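You operate a simulated robot arm through the tools that you are given. There is no shell and no other tool. Be economical: measure what you need, move in short steps, check, and stop when the job is done.

The job below is to be done with a simulated robot arm. You get a single attempt, and the scene is never put back.

## Task
Lay the white-tabbed sheet in the blue lid, lock the lid, roll the blisters flat, add the small weight.
Fine: the weight goes on top of the sheet; leave the lid locked and put the roller back.
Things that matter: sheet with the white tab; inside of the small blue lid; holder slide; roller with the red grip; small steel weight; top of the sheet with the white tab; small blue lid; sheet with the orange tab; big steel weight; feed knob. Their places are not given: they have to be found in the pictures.

Only the result counts: the job must be done as asked and must still hold three seconds after the hand-in. Knocking over, shifting, dropping, spilling or breaking anything else fails it. Lids that push on must go on centred and level and be pressed home; caps that screw on are set level and turned clockwise until they are tight.

## Robot
A 6-joint arm with a two-finger parallel gripper, fixed in place. Base frame: the origin is at the foot of the arm, x ahead of it, y to its left, z up; the work surface is at about z = 74. Readings come in cm, rad, newtons and seconds.
With the tool pointing down near the work surface it reaches from about 20 to 64 cm from the base axis. Its first joint turns from -1.152 to 1.152 rad. Payload 2.7 kg.
Tool frame: the origin (TCP) lies between the finger pads and is the grasp point; the fingertips stand 2.3 cm ahead of it; z points along the fingers, y is the line along which they close. Largest opening 9.4 cm; finger width 3.8, thickness 1; the body of the gripper, 5.4 by 9.6 cm, starts 3.9 cm behind the TCP.
Orientation is that of the tool frame in the base frame, as a unit quaternion [x, y, z, w]. With the fingers straight down and closing along the base's y, the tool's x points along the base's -x, its y along +y and its z along -z.

## Interface
- The arm moves only by the tool arm_command. Its argument "deltas" is text: rows parted by semicolons, each of 7 numbers parted by spaces: the turn, a rotation vector about the tool's x, y, z in rad, then the shift along the tool's x, y, z in cm, then the closure in counts, from 0 (fully open) to 255 (shut). In form: ax ay az dx dy dz jaw; .... A call has 1 to 8 rows; each row shifts and turns the commanded pose from where the row before left it, along the tool's axes as they then stand. Rows are played at 5 a second. More than 5 cm and 0.15 rad between two rows, or a gripper value outside its range, and nothing of the call is played. A pose out of reach is approached as far as the arm can. The call stops where the force on the tool passes 50 N (or 10 N more than at its start, if that is more) or the arm is blocked; 0.2 s more then pass. Each finger travels about 4.5 cm/s and halts on what it meets, pressing with about 22 N; the grip force reading is that of the motor and also rises with nothing between the fingers. The clock runs only during rows and for 0.2 s after the last one: add rows that do not move to give the fingers time. The reply holds the time, the measured pose of the TCP, the force on the tool along the base axes, the opening and the grip force, in the units named above and with some noise.
- Cameras (640 x 400 px; columns grow to the right, rows downward): "scene" is fixed at [6.09, -42.52, 139.77]; the picture's right is [0.88, -0.47, 0.00], its down [-0.30, -0.56, -0.78] and it looks along [0.37, 0.68, -0.63] (base axes); focal length 322 px, centre (320, 200). "wrist" rides on the gripper at [-3.9, 0, -4.4] in the tool frame; the picture's right is [0.00, -1.00, 0.00], its down [0.97, 0.00, -0.24] and it looks along [0.24, 0.00, 0.97] (tool axes); focal length 218 px, centre (320, 200).
- get_image(camera): a new picture of that camera. No time passes.
- pixel_to_xyz(camera, pixels): there is no depth. For up to 12 entries [column, row, z] of the newest picture of that camera ("zoom" is the newest enlarged one), the place [x, y] in the base frame at which the ray of that pixel passes the height z, good to about 0.3 cm. No time passes.
- enlarge(camera, box): a new picture of the part [left, top, right, bottom] of that camera's present view, enlarged. No time passes.
- sign_off(): hands the job in; it is judged then, once.

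Go step by step. Measure first, check grasps and placings, and put right what went wrong. The budget is 80 turns and 54 pictures, counting those below and the enlarged ones. Unless the task says otherwise, let go and move clear before handing in, and close with one line.

The tools are called after "Request:" as name(argument=value, ...) on one line, values as JSON. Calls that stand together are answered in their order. arm_command: Moves the arm, as the interface text tells. Its arguments: {"type":"object","properties":{"deltas":{"type":"string"}},"required":["deltas"]} The other tools are called the same way: get_image (camera) takes a picture; pixel_to_xyz (camera, pixels) gives the place at which the rays of pixels pass given heights; enlarge (camera, box) takes an enlarged picture of a part of a camera's view; sign_off () hands the job in.

At the start:

```text
clock: 0.0
position: [36.08, 16.1, 105.9]
orientation: [0.0, 1.0, 0.0, -0.001]
force: [0.4, 0.3, -0.1]
width: 9.42
grip_force: 0.2
```

scene: 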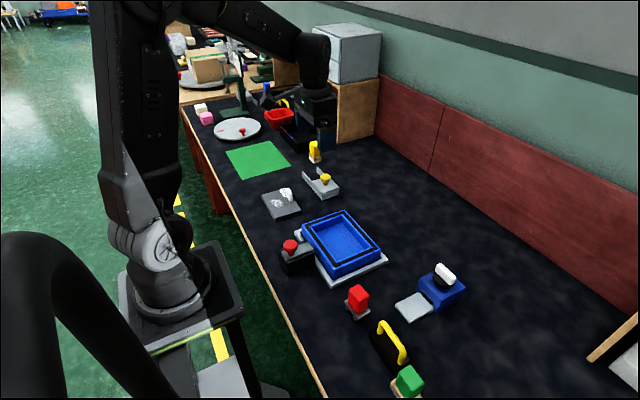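
wrist: 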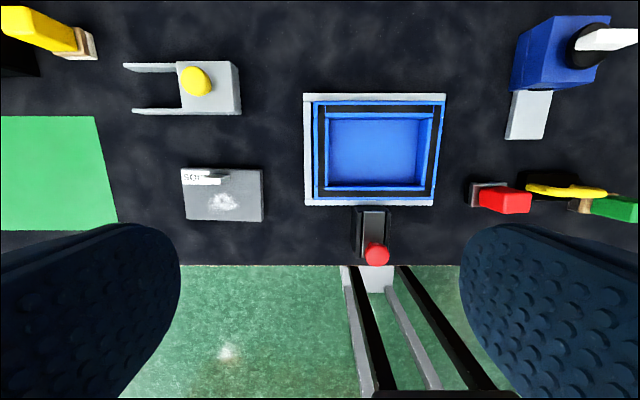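

The scene shows a blue tray at about (340,243), a grey sheet with a white tab at about (283,200), and several tools whose identity is unclear. I'll enlarge the views to identify them.

Request:
enlarge(camera="scene", box=[240, 130, 400, 230])

Request:
enlarge(camera="scene", box=[260, 200, 420, 300])

Request:
enlarge(camera="scene", box=[320, 250, 480, 400])

Request:
enlarge(camera="wrist", box=[100, 40, 460, 270])

Request:
enlarge(camera="scene", box=[160, 60, 360, 190])

```text
4.00 times, centred on (320, 180) of scene
```

zoom: 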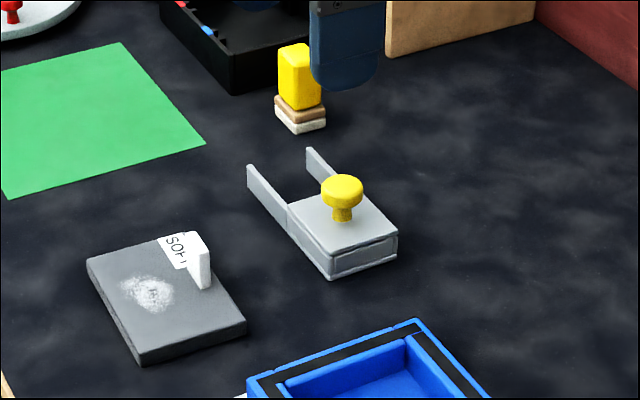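

```text
4.00 times, centred on (340, 250) of scene
```

zoom: 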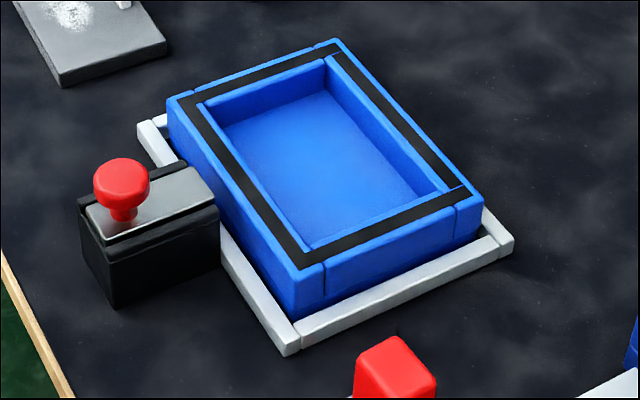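

```text
2.67 times, centred on (400, 325) of scene
```

zoom: 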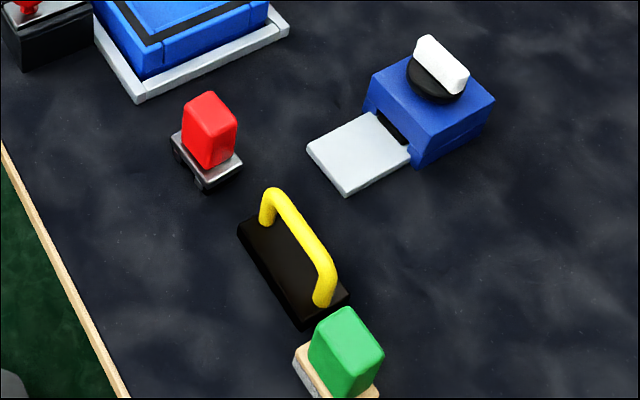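

```text
1.74 times, centred on (280, 155) of wrist
```

zoom: 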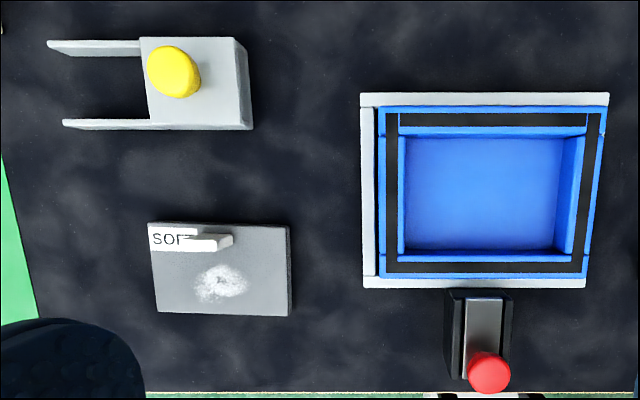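

```text
3.08 times, centred on (260, 125) of scene
```

zoom: 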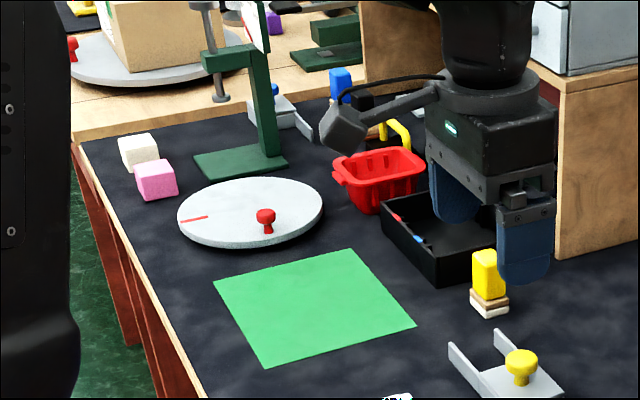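

The grey sheet with white tab and a blue tray in a white frame with a red-knobbed slide are clear. The weights and the orange-tabbed sheet are not, so I'll look from the wrist camera toward -y, and measure the known things.

Request:
pixel_to_xyz(camera="wrist", pixels=[[305, 95, 75], [445, 95, 75], [432, 206, 75], [304, 205, 75], [182, 168, 75], [262, 170, 75], [262, 221, 75], [186, 219, 75], [377, 254, 80], [490, 195, 75], [238, 62, 76], [240, 114, 75]])

Request:
arm_command(deltas="0 0 0 0 -5 0 0; 0 0 0 0 -5 0 0; 0 0 0 0 -5 0 0; 0 0 0 0 -5 0 0; 0 0 0 0 -5 0 0; 0 0 0 0 -5 0 0; 0 0 0 0 -5 0 0; 0 0 0 0 0 0 0")

Request:
get_image(camera="wrist")

Request:
get_image(camera="scene")

```text
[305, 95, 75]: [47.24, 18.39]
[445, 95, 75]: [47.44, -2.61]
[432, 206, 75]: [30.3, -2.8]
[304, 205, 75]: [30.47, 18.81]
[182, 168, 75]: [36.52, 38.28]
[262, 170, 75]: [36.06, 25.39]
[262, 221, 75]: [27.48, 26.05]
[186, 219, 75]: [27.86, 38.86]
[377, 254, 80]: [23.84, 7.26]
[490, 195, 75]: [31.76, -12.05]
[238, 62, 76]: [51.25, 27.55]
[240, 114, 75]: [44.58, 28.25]
```

```text
clock: 1.8
position: [36.06, -18.91, 105.84]
orientation: [0.0, 1.0, 0.0, 0.001]
force: [0.1, -0.1, 0.2]
width: 9.41
grip_force: 0.0
```

```text
46 pictures are left
```

wrist: 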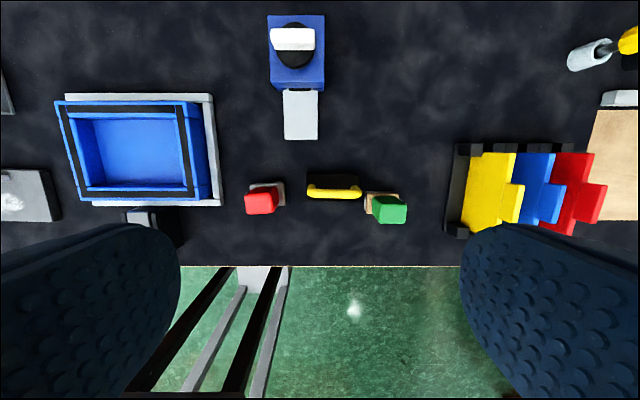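

```text
45 pictures are left
```

scene: 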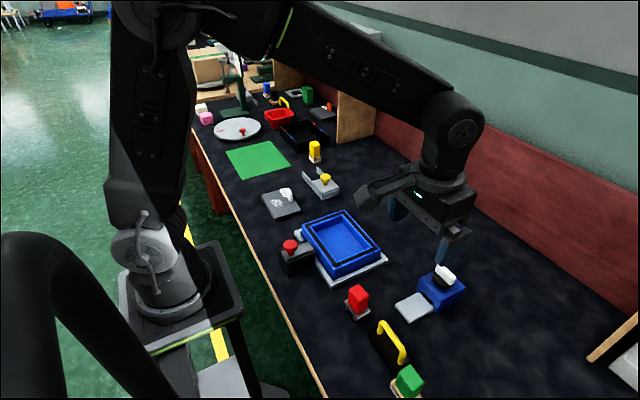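

A grey slab with an orange tab shows at scene (325,112), and hand tools at the right of the wrist view. I'll enlarge there and look further both ways.

Request:
enlarge(camera="scene", box=[180, 70, 360, 180])

Request:
arm_command(deltas="0 0 0 0 -5 0 0; 0 0 0 0 -5 0 0; 0 0 0 0 -5 0 0; 0 0 0 0 -5 0 0; 0 0 0 0 0 0 0")

Request:
get_image(camera="wrist")

```text
3.56 times, centred on (270, 125) of scene
```

zoom: 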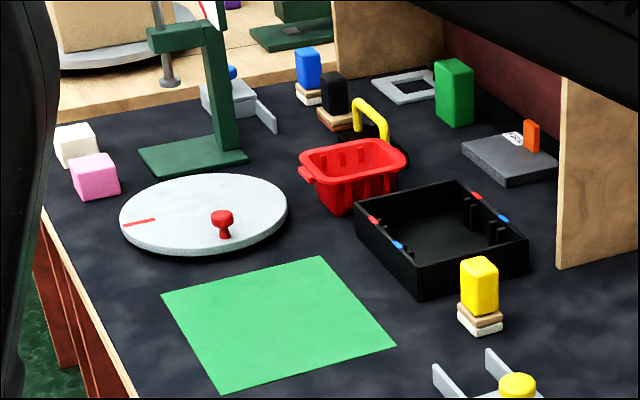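

```text
clock: 3.0
position: [36.12, -38.82, 106.24]
orientation: [0.0, 1.0, 0.0, 0.0]
force: [0.5, -0.6, 0.3]
width: 9.38
grip_force: 0.0
```

```text
43 pictures are left
```

wrist: 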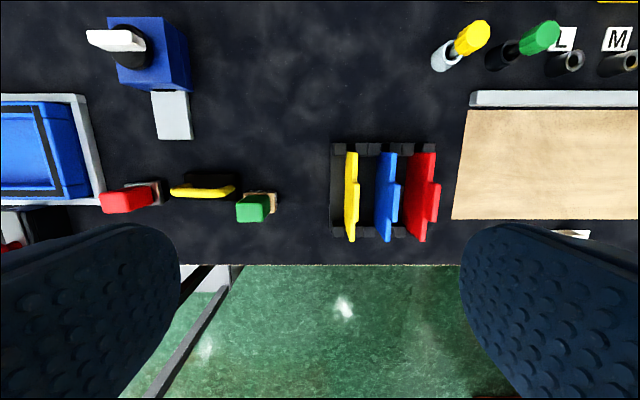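

No weights here yet. I'll look further out (+x) and further to -y.

Request:
arm_command(deltas="0 0 0 -5 0 0 0; 0 0 0 -5 -2 0 0; 0 0 0 -2 -3 0 0; 0 0 0 0 0 0 0")

Request:
get_image(camera="wrist")

Request:
get_image(camera="scene")

```text
refused: row 2 steps farther than a row can; nothing moved
```

```text
42 pictures are left
```

wrist: 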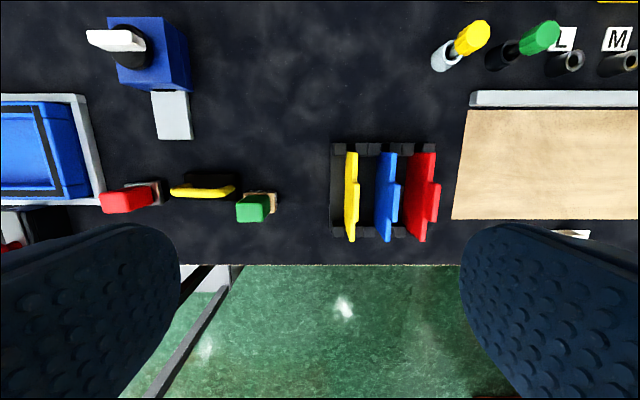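

```text
41 pictures are left
```

scene: 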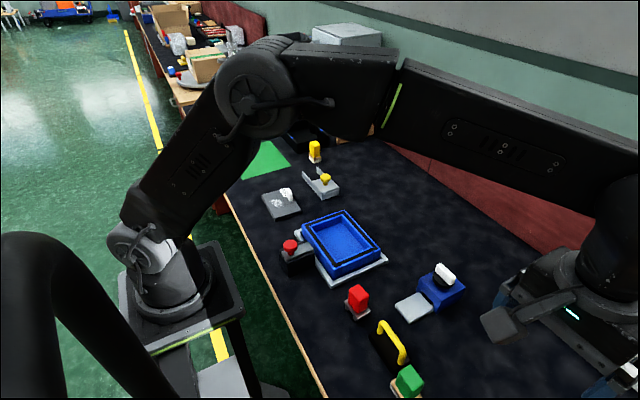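

I'll tilt the camera outward (negative turn about tool y) to survey the far side.

Request:
arm_command(deltas="0 -0.15 0 0 -3 0 0; 0 -0.15 0 0 -3 0 0; 0 -0.15 0 0 -2 0 0; 0 -0.15 0 0 0 0 0; 0 0 0 0 0 0 0")

Request:
get_image(camera="wrist")

```text
clock: 4.2
position: [36.13, -46.83, 105.9]
orientation: [-0.001, 0.955, 0.0, 0.296]
force: [-0.4, 1.0, -0.2]
width: 9.39
grip_force: 0.1
```

```text
40 pictures are left
```

wrist: 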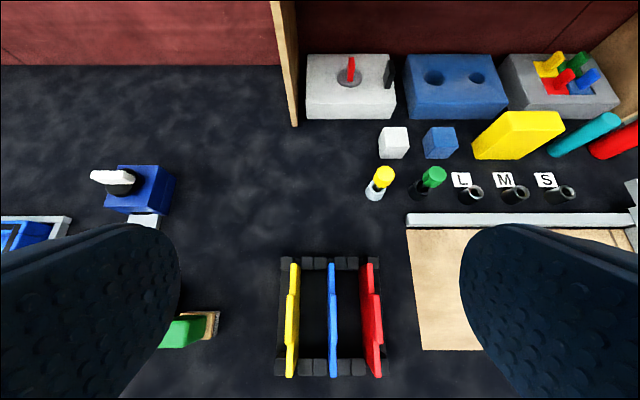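

No weights on this side. I'll survey the +y side with the same tilt.

Request:
arm_command(deltas="0 0 0 0 5 0 0; 0 0 0 0 5 0 0; 0 0 0 0 5 0 0; 0 0 0 0 5 0 0; 0 0 0 0 5 0 0; 0 0 0 0 5 0 0; 0 0 0 0 5 0 0; 0 0 0 0 5 0 0")

Request:
arm_command(deltas="0 0 0 0 5 0 0; 0 0 0 0 5 0 0; 0 0 0 0 5 0 0; 0 0 0 0 5 0 0; 0 0 0 0 5 0 0; 0 0 0 0 5 0 0; 0 0 0 0 5 0 0; 0 0 0 0 5 0 0")

Request:
get_image(camera="wrist")

```text
clock: 6.0
position: [36.14, -6.7, 106.14]
orientation: [-0.002, 0.955, -0.001, 0.296]
force: [-0.6, 0.2, 0.3]
width: 9.41
grip_force: 0.1
```

```text
clock: 7.8
position: [35.95, 33.32, 105.86]
orientation: [0.0, 0.955, -0.001, 0.296]
force: [0.5, -0.3, 0.6]
width: 9.39
grip_force: 0.1
```

```text
39 pictures are left
```

wrist: 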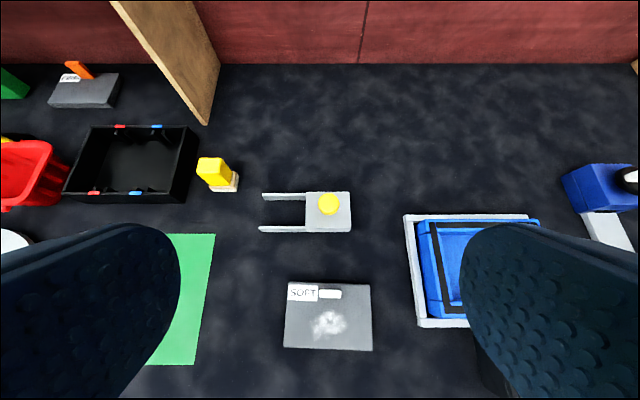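

I see the slab with the yellow knob at (328,203), the orange-tab sheet at (85,90). Need closer looks at these and the far-left items to find the weights.

Request:
enlarge(camera="wrist", box=[180, 140, 400, 370])

Request:
arm_command(deltas="0 0 0 0 5 0 0; 0 0 0 0 5 0 0; 0 0 0 0 5 0 0; 0 0 0 0 5 0 0; 0 0 0 0 5 0 0; 0 0 0 0 0 0 0")

Request:
get_image(camera="wrist")

```text
1.74 times, centred on (290, 255) of wrist
```

zoom: 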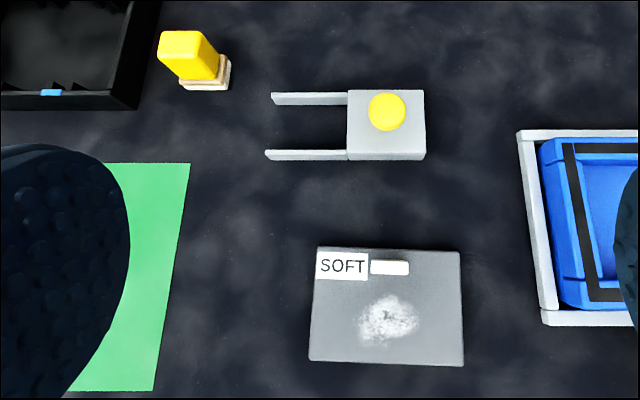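

```text
clock: 9.2
position: [41.33, 54.42, 105.64]
orientation: [0.0, 0.956, -0.001, 0.295]
force: [0.5, 0.3, 0.4]
width: 9.41
grip_force: 0.1
out of reach, approached as far as the arm can: row 3, 4, 5
```

```text
37 pictures are left
```

wrist: 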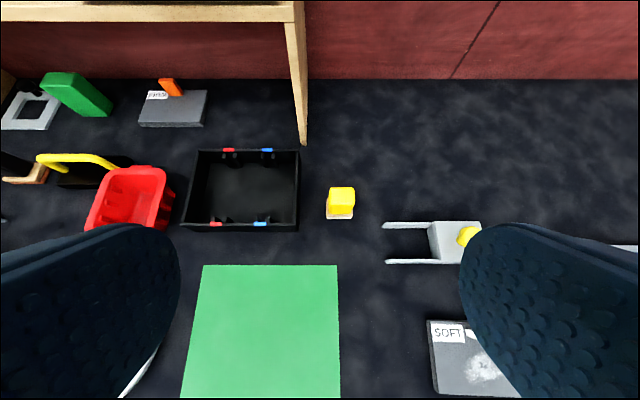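

The black plate with a yellow handle appears twice (near table's -y and far left at (75,165)): possibly small and big weights. Enlarging the far one, then looking closely at the near ones.

Request:
enlarge(camera="wrist", box=[0, 60, 220, 240])

Request:
enlarge(camera="scene", box=[330, 280, 440, 400])

Request:
enlarge(camera="scene", box=[180, 60, 350, 160])

```text
2.22 times, centred on (110, 150) of wrist
```

zoom: 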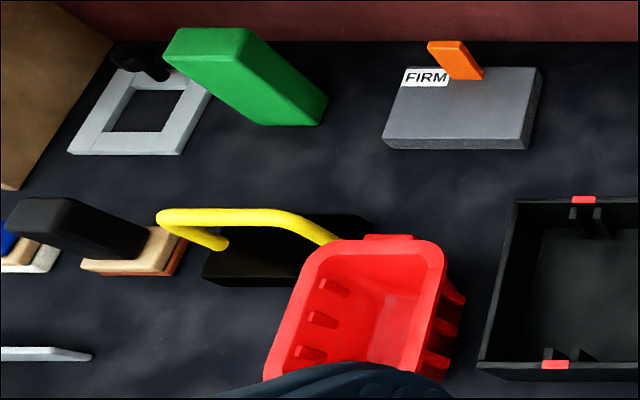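

```text
3.33 times, centred on (385, 340) of scene
```

zoom: 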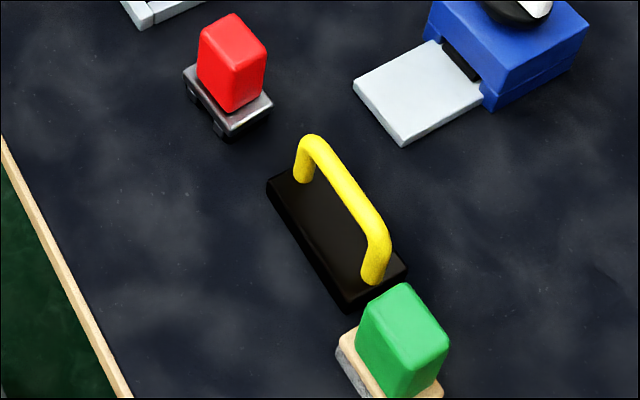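

```text
3.76 times, centred on (265, 110) of scene
```

zoom: 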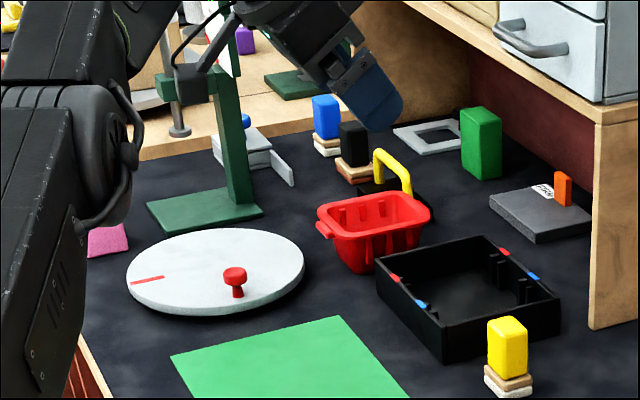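

I'll measure both handled plates and other candidates to compare sizes.

Request:
pixel_to_xyz(camera="scene", pixels=[[369, 335, 76], [392, 373, 76], [411, 359.5, 76], [345, 301, 75], [372, 305, 75], [338, 188, 74.5], [321, 200, 74.5]])

Request:
pixel_to_xyz(camera="wrist", pixels=[[57.3, 187, 74], [62.7, 162, 76], [133.4, 162, 76], [384, 222, 75], [386, 261, 75], [138, 126, 74], [203, 126, 74]])

Request:
arm_command(deltas="0 0.15 0 0 -5 0 0; 0 0.15 0 0 -5 0 0; 0 0.15 0 0 -5 0 0; 0 0.15 0 0 -5 0 0; 0 0 0 3 0 3 0; 0 0 0 3 0 4 0; 0 0 0 0 0 4 0; 0 0 0 0 0 0 0")

Request:
get_image(camera="wrist")

```text
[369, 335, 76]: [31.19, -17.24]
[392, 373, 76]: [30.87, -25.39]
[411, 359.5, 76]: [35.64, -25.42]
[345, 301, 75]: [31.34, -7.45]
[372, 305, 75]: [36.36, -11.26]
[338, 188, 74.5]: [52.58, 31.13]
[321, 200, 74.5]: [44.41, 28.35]
```

```text
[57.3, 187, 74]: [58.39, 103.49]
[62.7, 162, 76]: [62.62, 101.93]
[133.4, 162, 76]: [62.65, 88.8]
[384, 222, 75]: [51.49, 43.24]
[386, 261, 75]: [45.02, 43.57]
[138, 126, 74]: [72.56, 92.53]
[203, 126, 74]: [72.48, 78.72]
```

```text
clock: 11.0
position: [35.3, 33.96, 94.85]
orientation: [-0.001, 1.0, 0.001, 0.0]
force: [-0.7, -0.4, 0.1]
width: 9.41
grip_force: 0.1
```

```text
33 pictures are left
```

wrist: 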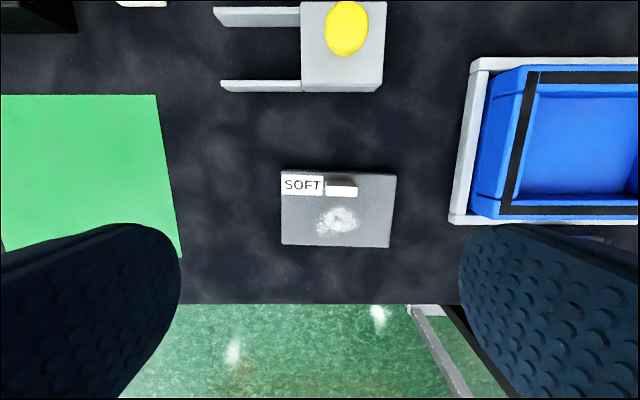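

The near handled plate is 8.2×4.7 cm at (33.3,-21.3), the far one 13 cm long and out of reach: so near = small weight, far = big. Now I'll measure the tab (342,190) with both cameras.

Request:
enlarge(camera="wrist", box=[260, 150, 420, 250])

Request:
enlarge(camera="scene", box=[250, 170, 330, 220])

```text
4.00 times, centred on (340, 200) of wrist
```

zoom: 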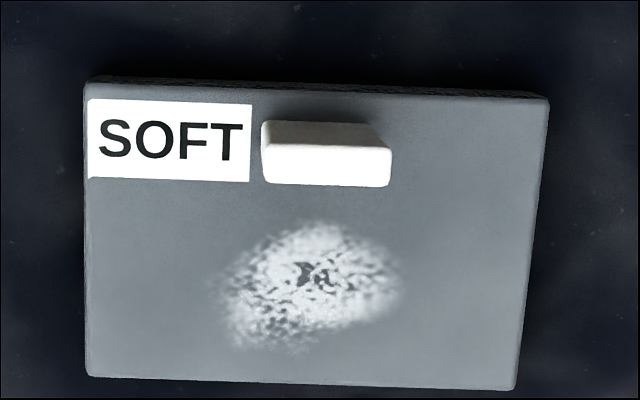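

```text
8.00 times, centred on (290, 195) of scene
```

zoom: 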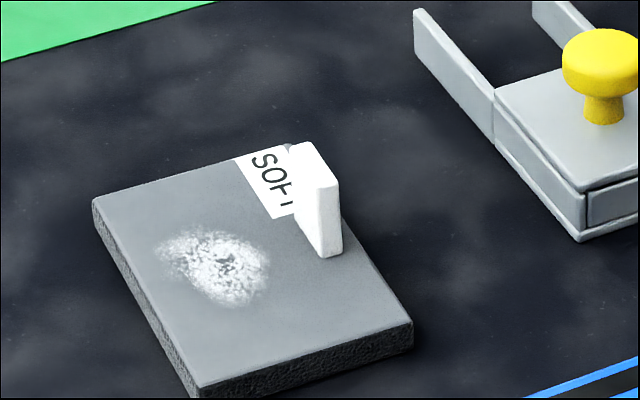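

Sheet thickness looks like ~1.4 cm and the tab ~2.7 cm tall. Locating tab top face and lid edges by pixel rays.

Request:
pixel_to_xyz(camera="scene", pixels=[[287.5, 189.5, 78], [291.5, 196, 78], [292.5, 193.2, 78], [290.2, 202, 75.4], [299, 222, 75.4], [301.5, 210.5, 75.4], [290, 188, 75.4], [261.5, 194.8, 75.4], [274.5, 218.2, 75.4], [274.5, 219.8, 74]])

Request:
pixel_to_xyz(camera="wrist", pixels=[[325.75, 187, 78], [357, 187.5, 78], [357, 196.5, 78], [325.75, 195.5, 78], [326, 181, 75.4], [281, 171, 75.4], [397, 174, 75.4], [389, 247, 75.4], [281, 244, 75.4]])

```text
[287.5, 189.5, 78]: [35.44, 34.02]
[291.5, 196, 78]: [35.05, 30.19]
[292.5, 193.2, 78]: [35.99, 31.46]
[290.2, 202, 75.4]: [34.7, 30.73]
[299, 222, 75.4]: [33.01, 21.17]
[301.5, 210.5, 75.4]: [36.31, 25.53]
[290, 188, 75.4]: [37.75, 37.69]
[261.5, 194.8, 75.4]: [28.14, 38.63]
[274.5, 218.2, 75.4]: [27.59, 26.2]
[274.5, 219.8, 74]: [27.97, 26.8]
```

```text
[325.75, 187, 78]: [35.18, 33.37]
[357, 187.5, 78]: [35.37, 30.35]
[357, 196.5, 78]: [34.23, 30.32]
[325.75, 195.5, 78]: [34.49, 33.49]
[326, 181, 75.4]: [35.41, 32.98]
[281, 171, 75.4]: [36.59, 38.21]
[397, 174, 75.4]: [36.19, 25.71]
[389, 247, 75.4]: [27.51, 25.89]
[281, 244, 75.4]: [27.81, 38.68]
```

Tab: centre (34.8, 31.9), top z≈78, thin along x. Now viewing the lid and slide from above.

Request:
arm_command(deltas="0 0 0 0 -5 0 0; 0 0 0 0 -5 0 0; 0 0 0 0 -5 0 0; 0 0 0 0 -5 0 0; 0 0 0 0 -5 0 0; 0 0 0 0 0 0 0")

Request:
get_image(camera="wrist")

Request:
enlarge(camera="scene", box=[270, 200, 400, 290])

```text
clock: 12.4
position: [35.55, 9.31, 95.03]
orientation: [0.0, 1.0, 0.0, 0.0]
force: [-0.6, 0.0, 0.0]
width: 9.4
grip_force: 0.1
```

```text
30 pictures are left
```

wrist: 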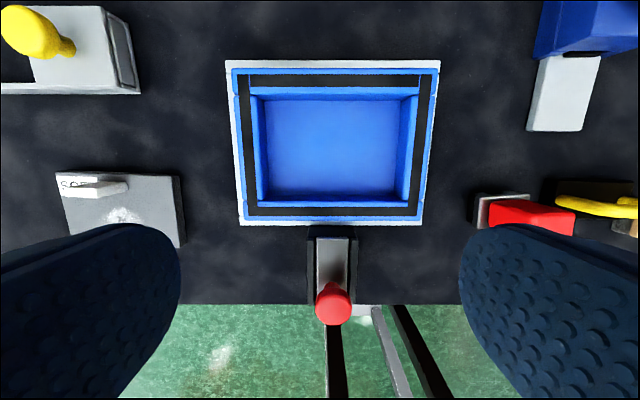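

```text
4.44 times, centred on (335, 245) of scene
```

zoom: 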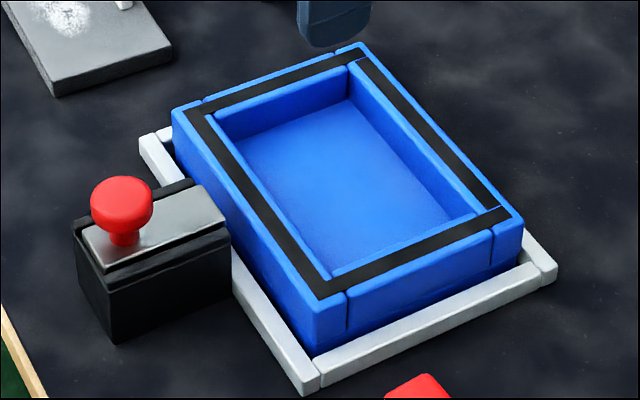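

Measuring the lid rim, floor and slide by triangulating heights.

Request:
pixel_to_xyz(camera="wrist", pixels=[[231, 69, 79], [435, 69, 79], [423, 220, 79], [241, 220, 79], [264, 100, 75.5], [407, 100, 75.5], [397, 199, 75.5], [268, 199, 75.5], [320, 240, 79], [347, 240, 79], [333, 303, 82]])

Request:
pixel_to_xyz(camera="scene", pixels=[[334.5, 267.5, 79], [380.7, 250.6, 79], [302.3, 224.7, 79], [343, 210, 79], [334.5, 267.5, 80], [334.5, 267.5, 78], [289, 246, 82], [289, 246, 81], [289, 246, 83], [287, 261, 79], [315, 249, 79]])

Request:
enlarge(camera="wrist", box=[220, 50, 450, 340])

```text
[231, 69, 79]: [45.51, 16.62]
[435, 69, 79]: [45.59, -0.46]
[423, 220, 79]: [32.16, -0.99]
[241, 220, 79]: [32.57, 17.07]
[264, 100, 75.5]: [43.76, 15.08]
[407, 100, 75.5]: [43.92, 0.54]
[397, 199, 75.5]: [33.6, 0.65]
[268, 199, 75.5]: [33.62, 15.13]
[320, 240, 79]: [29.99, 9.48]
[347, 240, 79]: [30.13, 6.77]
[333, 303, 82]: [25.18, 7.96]
```

```text
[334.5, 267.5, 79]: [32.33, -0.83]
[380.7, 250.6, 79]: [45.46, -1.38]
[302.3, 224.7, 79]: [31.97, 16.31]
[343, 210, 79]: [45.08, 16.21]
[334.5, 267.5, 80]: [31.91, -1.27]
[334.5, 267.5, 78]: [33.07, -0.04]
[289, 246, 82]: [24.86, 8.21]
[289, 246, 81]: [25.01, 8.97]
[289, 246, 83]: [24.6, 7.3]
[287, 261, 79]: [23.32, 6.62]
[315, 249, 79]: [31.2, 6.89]
```

```text
1.38 times, centred on (335, 195) of wrist
```

zoom: 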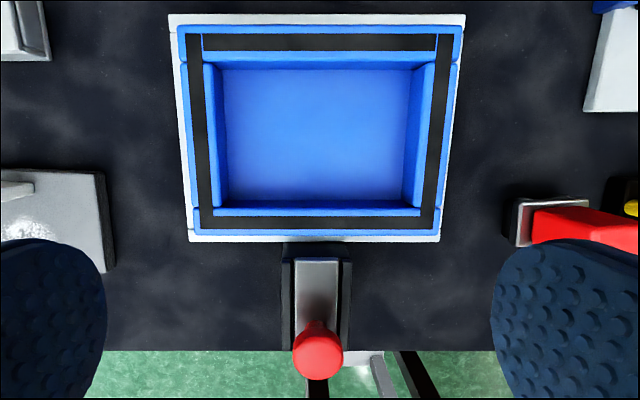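

Lid rim z≈79, floor spans x 33.6–43.9, y 0.6–15.1, so the sheet (8.7×12.5) fits with tab at about (41.5, 7.7). Moving over the tab and turning the gripper 90° to close across its thin side.

Request:
arm_command(deltas="0 0 0 0.75 4.6 0 0; 0 0 0 0 4.5 0 0; 0 0 0 0 4.5 0 0; 0 0 0 0 4.5 0 0; 0 0 0 0 4.5 0 0; 0 0 0.1428 0 0 0 0; 0 0 0.1428 0 0 0 0; 0 0 0.1428 0 0 0 0")

Request:
arm_command(deltas="0 0 0.1428 0 0 0 0; 0 0 0.1428 0 0 0 0; 0 0 0.1428 0 0 0 0; 0 0 0.1428 0 0 0 0; 0 0 0.1428 0 0 0 0; 0 0 0.1428 0 0 0 0; 0 0 0.1428 0 0 0 0; 0 0 0.1428 0 0 5 0")

Request:
arm_command(deltas="0 0 0 0 0 3 100; 0 0 0 0 0 0 130; 0 0 0 0 0 0 130")

Request:
get_image(camera="wrist")

```text
clock: 14.2
position: [34.66, 31.81, 94.85]
orientation: [0.214, 0.977, 0.001, 0.0]
force: [0.3, -0.1, -0.4]
width: 9.39
grip_force: 0.1
```

```text
clock: 16.0
position: [34.65, 31.75, 89.76]
orientation: [0.708, 0.706, 0.0, -0.001]
force: [-1.4, -0.2, 0.6]
width: 9.41
grip_force: 0.1
```

```text
clock: 16.8
position: [34.77, 31.61, 86.75]
orientation: [0.707, 0.707, 0.0, 0.0]
force: [-0.8, 0.0, -0.5]
width: 4.61
grip_force: 0.0
```

```text
27 pictures are left
```

wrist: 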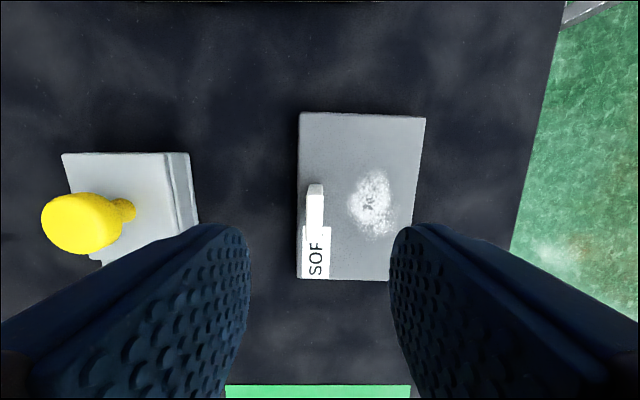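

The tab (315,200) is between the fingers. Lowering to TCP z≈78.2 and closing.

Request:
arm_command(deltas="0 0 0 0 0 3 130; 0 0 0 0 0 3 130; 0 0 0 0 0 2.5 130; 0 0 0 0 0 0 200; 0 0 0 0 0 0 255; 0 0 0 0 0 0 255; 0 0 0 0 0 0 255")

Request:
arm_command(deltas="0 0 0 0 0 -2 255; 0 0 0 0 0 -3 255; 0 0 0 0 0 -4 255; 0 0 0 0 0 0 255")

Request:
get_image(camera="wrist")

Request:
enlarge(camera="scene", box=[230, 110, 370, 230])

```text
clock: 18.4
position: [34.65, 31.64, 78.11]
orientation: [0.707, 0.707, 0.0, 0.0]
force: [0.9, 0.0, 0.7]
width: 0.91
grip_force: 22.0
```

```text
clock: 19.4
position: [34.46, 31.64, 87.38]
orientation: [0.707, 0.707, 0.0, 0.001]
force: [0.3, -0.7, 0.6]
width: 0.91
grip_force: 22.2
```

```text
26 pictures are left
```

wrist: 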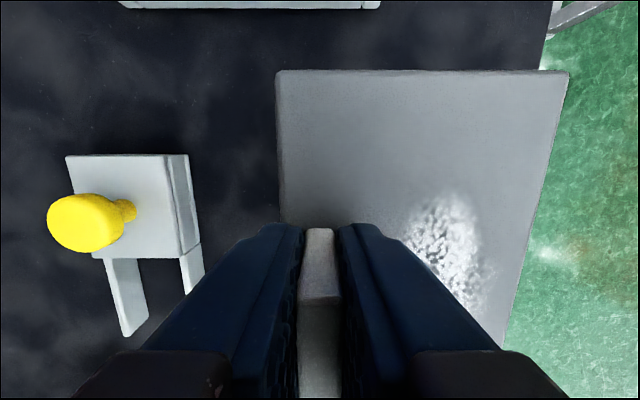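

```text
3.33 times, centred on (300, 170) of scene
```

zoom: 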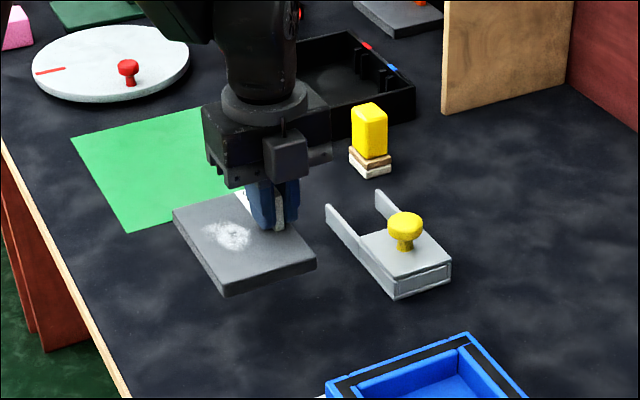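

The sheet is held level. Carrying it over the lid at z≈87.

Request:
arm_command(deltas="0 0 0 -4.05 1.15 0 255; 0 0 0 -4.05 1.15 0 255; 0 0 0 -4.05 1.15 0 255; 0 0 0 -4.05 1.15 0 255; 0 0 0 -4.05 1.15 0 255; 0 0 0 -4.0 1.15 0 255; 0 0 0 0 0 2 255; 0 0 0 0 0 0 255")

Request:
get_image(camera="wrist")

Request:
enlarge(camera="scene", box=[270, 170, 420, 290])

```text
clock: 21.2
position: [41.54, 7.53, 85.23]
orientation: [0.707, 0.707, 0.001, 0.0]
force: [-0.3, 1.0, -0.6]
width: 0.91
grip_force: 22.2
```

```text
24 pictures are left
```

wrist: 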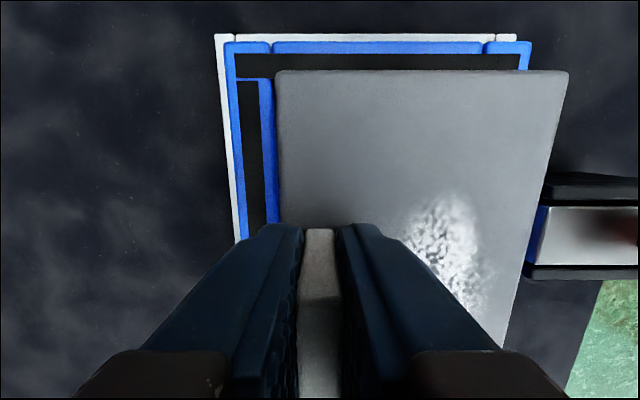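

```text
3.33 times, centred on (345, 230) of scene
```

zoom: 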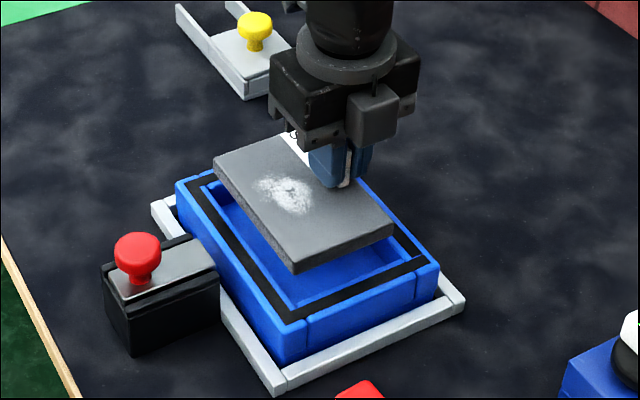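

Checking sheet edges against lid inner edges by rays.

Request:
pixel_to_xyz(camera="wrist", pixels=[[276, 71, 82.5], [567, 71, 82.5], [225, 42, 79], [531, 42, 79], [240, 80, 79], [274, 80, 79], [238, 235, 79], [268, 222, 79], [540, 215, 79]])

```text
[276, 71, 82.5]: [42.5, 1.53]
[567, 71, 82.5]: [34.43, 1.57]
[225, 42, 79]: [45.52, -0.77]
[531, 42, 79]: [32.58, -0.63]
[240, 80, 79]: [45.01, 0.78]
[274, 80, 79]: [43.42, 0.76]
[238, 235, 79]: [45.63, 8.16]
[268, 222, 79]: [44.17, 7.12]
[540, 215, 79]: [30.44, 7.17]
```

Sheet spans x≈34.2–42.7, y≈1.5–14.1: centred within 0.3 cm. Lowering it into the lid.

Request:
arm_command(deltas="0 0 0 0 0.2 2 255; 0 0 0 0 0 2 255; 0 0 0 0 0 1 255; 0 0 0 0 0 0 255")

Request:
arm_command(deltas="0 0 0 0 0 0.3 255; 0 0 0 0 0 0.2 255; 0 0 0 0 0 0 255")

```text
clock: 22.2
position: [41.72, 7.42, 80.25]
orientation: [0.707, 0.707, 0.001, 0.0]
force: [-0.6, 0.0, 0.2]
width: 0.9
grip_force: 21.6
```

```text
clock: 23.0
position: [41.85, 7.4, 79.94]
orientation: [0.707, 0.707, 0.002, 0.001]
force: [-5.9, -1.9, 35.9]
width: 0.92
grip_force: 22.0
```

Contact at TCP 79.95 with 36 N up: the sheet is on the floor. Releasing with a small opening and rising.

Request:
arm_command(deltas="0 0 0 0 0 -0.2 255; 0 0 0 0 0 0 215; 0 0 0 0 0 0 215; 0 0 0 0 0 -2 215; 0 0 0 0 0 -4 215; 0 0 0 0 0 -4 150; 0 0 0 0 0 -3 100; 0 0 0 0 0 0 100")

Request:
get_image(camera="wrist")

Request:
enlarge(camera="scene", box=[270, 200, 420, 300])

```text
clock: 24.8
position: [41.77, 7.55, 93.12]
orientation: [0.707, 0.708, 0.0, 0.0]
force: [1.3, -1.1, -0.3]
width: 5.72
grip_force: 0.1
```

```text
22 pictures are left
```

wrist: 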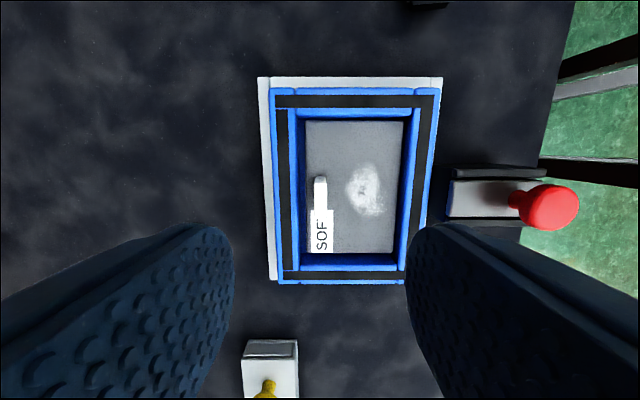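

```text
4.00 times, centred on (345, 250) of scene
```

zoom: 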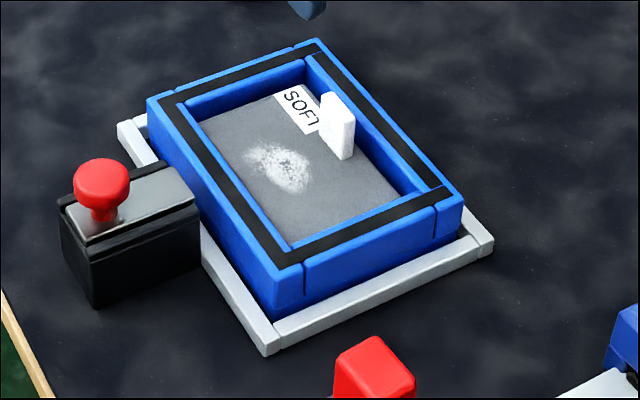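

The sheet lies flat inside the lid. Now heading to the slide's red knob at (25.0, 8.1), head z≈82, to grip it.

Request:
arm_command(deltas="0 0 0 0.2 -4.2 0 100; 0 0 0 0.2 -4.2 0 100; 0 0 0 0.1 -4.2 0 100; 0 0 0 0 -4.15 0 100; 0 0 0 0 0 3 100; 0 0 0 0 0 0 100")

Request:
get_image(camera="wrist")

Request:
enlarge(camera="scene", box=[250, 190, 350, 280])

```text
clock: 26.2
position: [24.95, 8.07, 90.0]
orientation: [0.707, 0.707, -0.001, 0.0]
force: [-0.3, -0.6, 0.5]
width: 5.72
grip_force: 0.0
```

```text
20 pictures are left
```

wrist: 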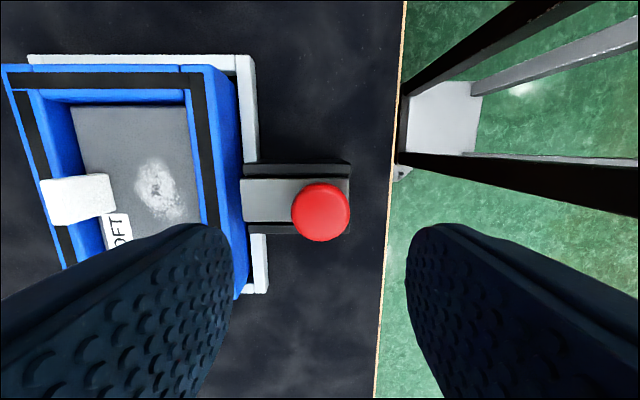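

```text
4.44 times, centred on (300, 235) of scene
```

zoom: 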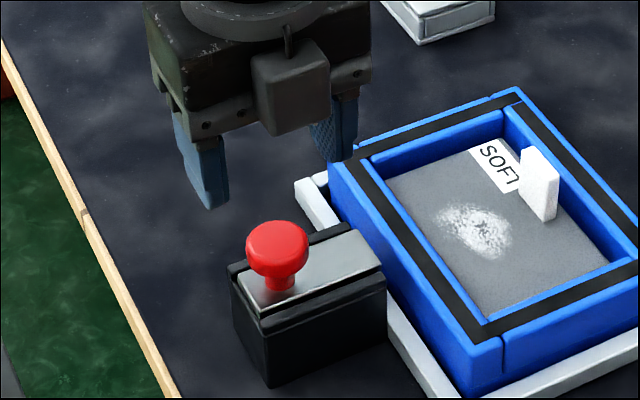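

The knob (320,211) is centred between the fingers. Descending to TCP 82.2 and closing on it.

Request:
arm_command(deltas="0 0 0 0 0 3 100; 0 0 0 0 0 3 100; 0 0 0 0 0 1.8 100; 0 0 0 0 0 0 180; 0 0 0 0 0 0 255; 0 0 0 0 0 0 255; 0 0 0 0 0 0 255")

Request:
arm_command(deltas="0 0 0 0 0.5 0 255; 0 0 0 0 0.5 0 255; 0 0 0 0 0.5 0 255; 0 0 0 0 0.5 0 255; 0 0 0 0 0.5 0 255; 0 0 0 0 0.5 0 255; 0 0 0 0 0 0 255")

Request:
enlarge(camera="scene", box=[250, 190, 350, 280])

```text
clock: 27.8
position: [24.97, 8.14, 82.19]
orientation: [0.707, 0.707, 0.001, -0.001]
force: [8.3, -0.6, -15.0]
width: 3.27
grip_force: 45.1
```

```text
clock: 29.4
position: [28.0, 8.12, 82.13]
orientation: [0.707, 0.707, 0.0, 0.001]
force: [-0.4, 8.5, 5.2]
width: 3.3
grip_force: 44.8
```

```text
4.44 times, centred on (300, 235) of scene
```

zoom: 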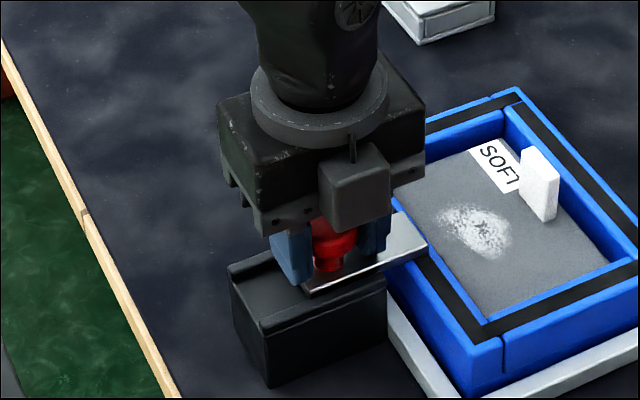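

The slide moves freely and its bar passes over the rim. Continuing in small steps to the stop.

Request:
arm_command(deltas="0 0 0 0 0.3 0 255; 0 0 0 0 0.3 0 255; 0 0 0 0 0.3 0 255; 0 0 0 0 0 0 255")

```text
clock: 30.1
position: [28.05, 7.91, 82.18]
orientation: [0.707, 0.707, -0.006, -0.003]
force: [-10.8, 12.9, 6.9]
width: 3.29
grip_force: 45.0
stopped in row 3: the force on the tool passed its limit (the readings are from after the stop); the commanded pose is now the measured one
```

Blocked at x≈28.05 after 3 cm travel: the slide is at its stop. Releasing and rising, then checking.

Request:
arm_command(deltas="0 0 0 0 0 0 150; 0 0 0 0 0 0 100; 0 0 0 0 0 0 100; 0 0 0 0 0 -3 100; 0 0 0 0 0 -4 100; 0 0 0 0 0 -4 60; 0 0 0 0 0 0 0; 0 0 0 0 0 0 0")

Request:
get_image(camera="wrist")

Request:
enlarge(camera="scene", box=[260, 200, 420, 330])

```text
clock: 31.9
position: [28.24, 8.19, 93.26]
orientation: [0.707, 0.707, -0.006, -0.003]
force: [-0.8, 0.3, -0.3]
width: 9.38
grip_force: 0.0
```

```text
17 pictures are left
```

wrist: 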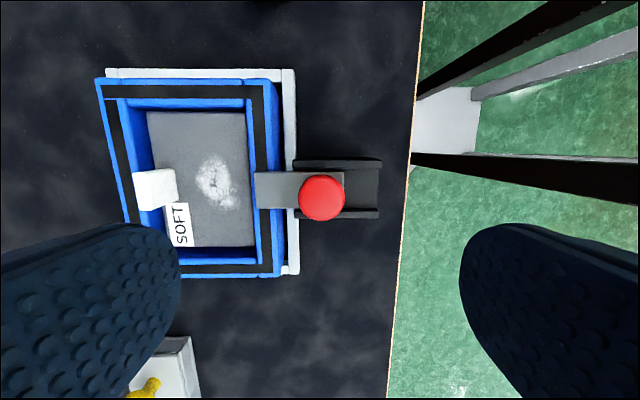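

```text
3.08 times, centred on (340, 265) of scene
```

zoom: 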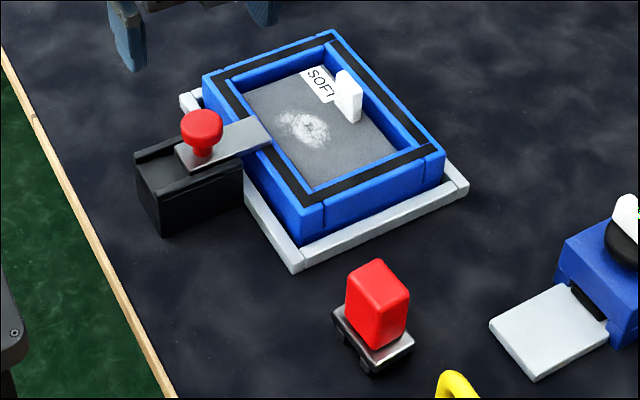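

The bar overlaps the rim: locked. Now going above the red-grip roller at about (34,-9.5) for a close look.

Request:
arm_command(deltas="0 0 0 -4.5 1.5 0 0; 0 0 0 -4.5 1.5 0 0; 0 0 0 -4.5 1.5 0 0; 0 0 0 -4.5 1.3 0 0; 0 0 0 0 0 0 0")

Request:
enlarge(camera="wrist", box=[200, 80, 440, 280])

Request:
enlarge(camera="scene", box=[330, 270, 390, 330])

```text
clock: 33.0
position: [34.08, -10.22, 93.3]
orientation: [0.707, 0.707, -0.007, -0.002]
force: [-0.4, -0.2, -0.5]
width: 9.35
grip_force: 0.0
```

```text
2.00 times, centred on (320, 180) of wrist
```

zoom: 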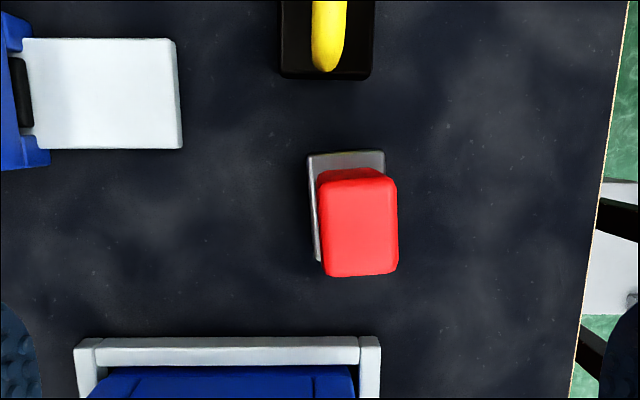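

```text
6.67 times, centred on (360, 300) of scene
```

zoom: 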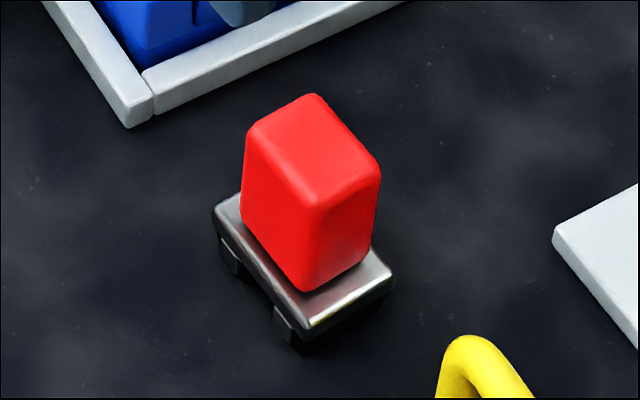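

Measuring the grip top and base plate of the roller.

Request:
pixel_to_xyz(camera="wrist", pixels=[[320, 170, 81], [358.5, 170, 81], [358.5, 217, 81], [321, 217, 81], [320, 170, 82], [358.5, 217, 82], [315, 156, 76], [352, 156, 76], [319, 210, 76]])

Request:
pixel_to_xyz(camera="scene", pixels=[[358.5, 284.3, 81], [349.5, 288.8, 81], [359.3, 300.8, 81], [369, 295.5, 81], [359.3, 300.8, 82], [359.3, 300.8, 80], [344, 301.5, 76], [359, 319, 76], [371, 311.5, 76], [345, 308, 74], [356, 320, 74]])

```text
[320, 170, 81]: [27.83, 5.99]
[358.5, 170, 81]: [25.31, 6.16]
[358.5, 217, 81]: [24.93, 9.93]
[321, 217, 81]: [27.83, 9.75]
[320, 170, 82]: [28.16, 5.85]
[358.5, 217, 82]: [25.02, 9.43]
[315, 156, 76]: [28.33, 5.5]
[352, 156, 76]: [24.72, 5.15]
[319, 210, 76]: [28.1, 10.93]
```

```text
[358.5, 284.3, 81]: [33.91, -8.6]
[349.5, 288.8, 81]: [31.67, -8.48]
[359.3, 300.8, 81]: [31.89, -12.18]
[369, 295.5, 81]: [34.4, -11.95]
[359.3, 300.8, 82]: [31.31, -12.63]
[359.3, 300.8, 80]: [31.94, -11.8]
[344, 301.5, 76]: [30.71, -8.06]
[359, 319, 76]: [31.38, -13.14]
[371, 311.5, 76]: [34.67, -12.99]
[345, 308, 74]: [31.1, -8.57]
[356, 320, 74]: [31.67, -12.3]
```

Roller centre ≈ (32.5,-10.3), grip 3 cm across x, top z≈81. I'll also locate the blister patch, from the latest full wrist picture, while moving down onto the roller.

Request:
pixel_to_xyz(camera="wrist", pixels=[[195, 183, 77.3], [240, 183, 77.3], [216, 155, 77.3], [216, 210, 77.3], [147, 112, 77.3], [245, 112, 77.3], [253, 247, 77.3], [177, 190, 80], [255, 190, 79.3], [323, 197, 82.5]])

Request:
arm_command(deltas="-0.0127 0.007 0 -0.1 -1.5 0 0; 0 0 0 0 0 4 0; 0 0 0 0 0 3 0; 0 0 0 0 0 0 60; 0 0 0 0 0 0 60")

Request:
get_image(camera="wrist")

```text
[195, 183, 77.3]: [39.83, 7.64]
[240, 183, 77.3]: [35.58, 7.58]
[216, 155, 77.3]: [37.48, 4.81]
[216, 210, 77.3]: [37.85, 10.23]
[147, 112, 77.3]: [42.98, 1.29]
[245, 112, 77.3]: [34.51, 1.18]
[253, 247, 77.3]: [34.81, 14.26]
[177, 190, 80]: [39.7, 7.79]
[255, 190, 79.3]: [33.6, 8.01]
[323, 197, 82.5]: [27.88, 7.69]
```

```text
clock: 34.2
position: [32.53, -9.92, 86.25]
orientation: [0.707, 0.707, 0.001, -0.001]
force: [0.5, -0.1, -0.6]
width: 7.19
grip_force: 0.0
```

```text
13 pictures are left
```

wrist: 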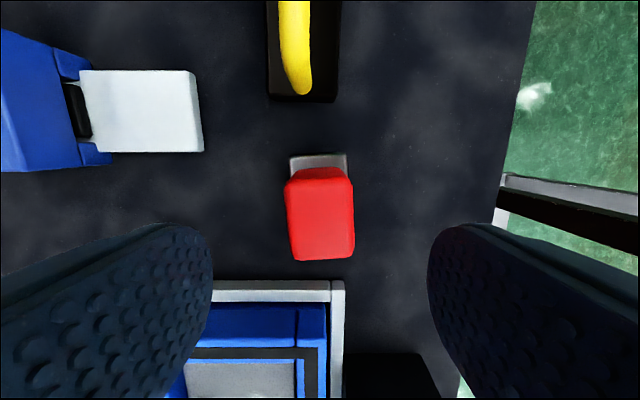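

The grip is centred (320,212). Patch is x 35.6–39.8, y 4.8–10.2. Descending to TCP 79.2 and gripping the roller.

Request:
arm_command(deltas="0 0 0 -0.45 0 3 60; 0 0 0 0 0 3 60; 0 0 0 0 0 1.05 60; 0 0 0 0 0 0 140; 0 0 0 0 0 0 200; 0 0 0 0 0 0 255; 0 0 0 0 0 0 255; 0 0 0 0 0 0 255")

Request:
arm_command(deltas="0 0 0 0 0 -2 255; 0 0 0 0 0 -3 255; 0 0 0 0 0 -3 255; 0 0 0 0 0 0 255")

Request:
get_image(camera="scene")

```text
clock: 36.0
position: [32.58, -10.49, 79.14]
orientation: [0.707, 0.707, 0.001, 0.0]
force: [0.7, 0.3, 0.2]
width: 2.98
grip_force: 21.9
```

```text
clock: 37.0
position: [32.69, -10.4, 87.22]
orientation: [0.707, 0.707, 0.002, 0.0]
force: [0.4, 0.6, -1.9]
width: 2.98
grip_force: 21.6
```

```text
12 pictures are left
```

scene: 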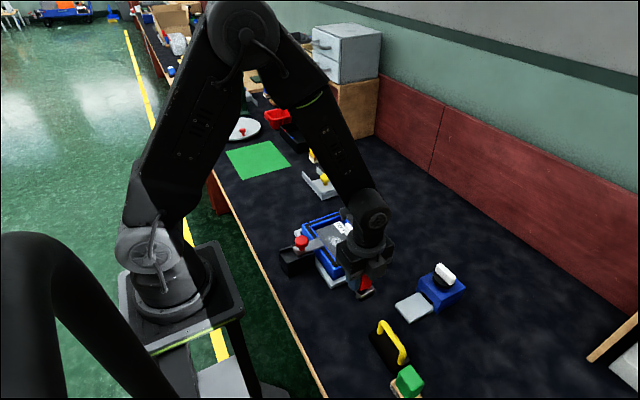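

Roller lifted (2.98 cm grip). Carrying to (37.7, 4.2) above the sheet end and lowering towards contact (expected TCP≈82.4).

Request:
arm_command(deltas="0 0 0 3.65 1.25 0 255; 0 0 0 3.65 1.25 0 255; 0 0 0 3.65 1.25 0 255; 0 0 0 3.65 1.25 0 255; 0 0 0 0 0 2 255; 0 0 0 0 0 2 255; 0 0 0 0 0 0.4 255; 0 0 0 0 0 0 255")

Request:
enlarge(camera="scene", box=[270, 190, 400, 290])

Request:
get_image(camera="wrist")

```text
clock: 38.9
position: [37.63, 4.01, 82.57]
orientation: [0.707, 0.707, 0.002, 0.0]
force: [-1.5, 0.7, 8.4]
width: 2.99
grip_force: 21.7
```

```text
4.00 times, centred on (335, 240) of scene
```

zoom: 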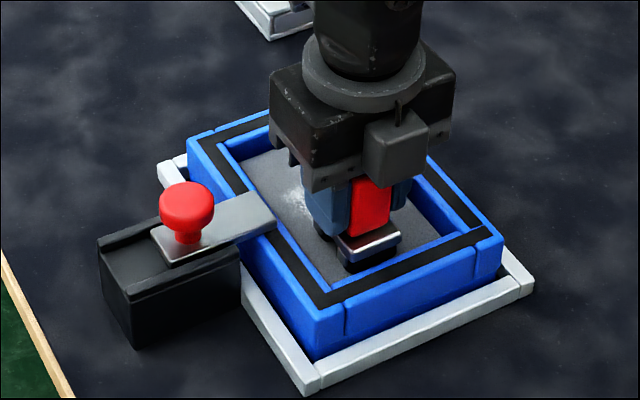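

```text
10 pictures are left
```

wrist: 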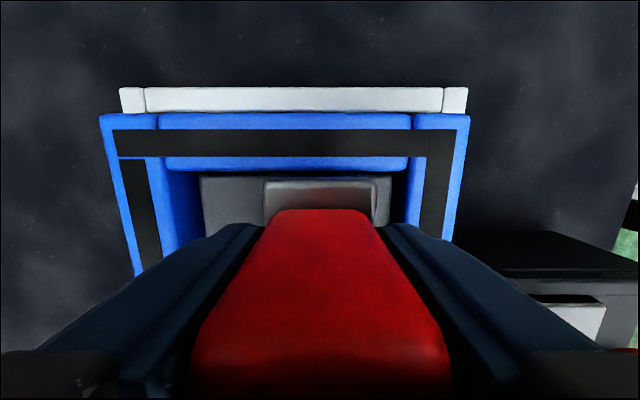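

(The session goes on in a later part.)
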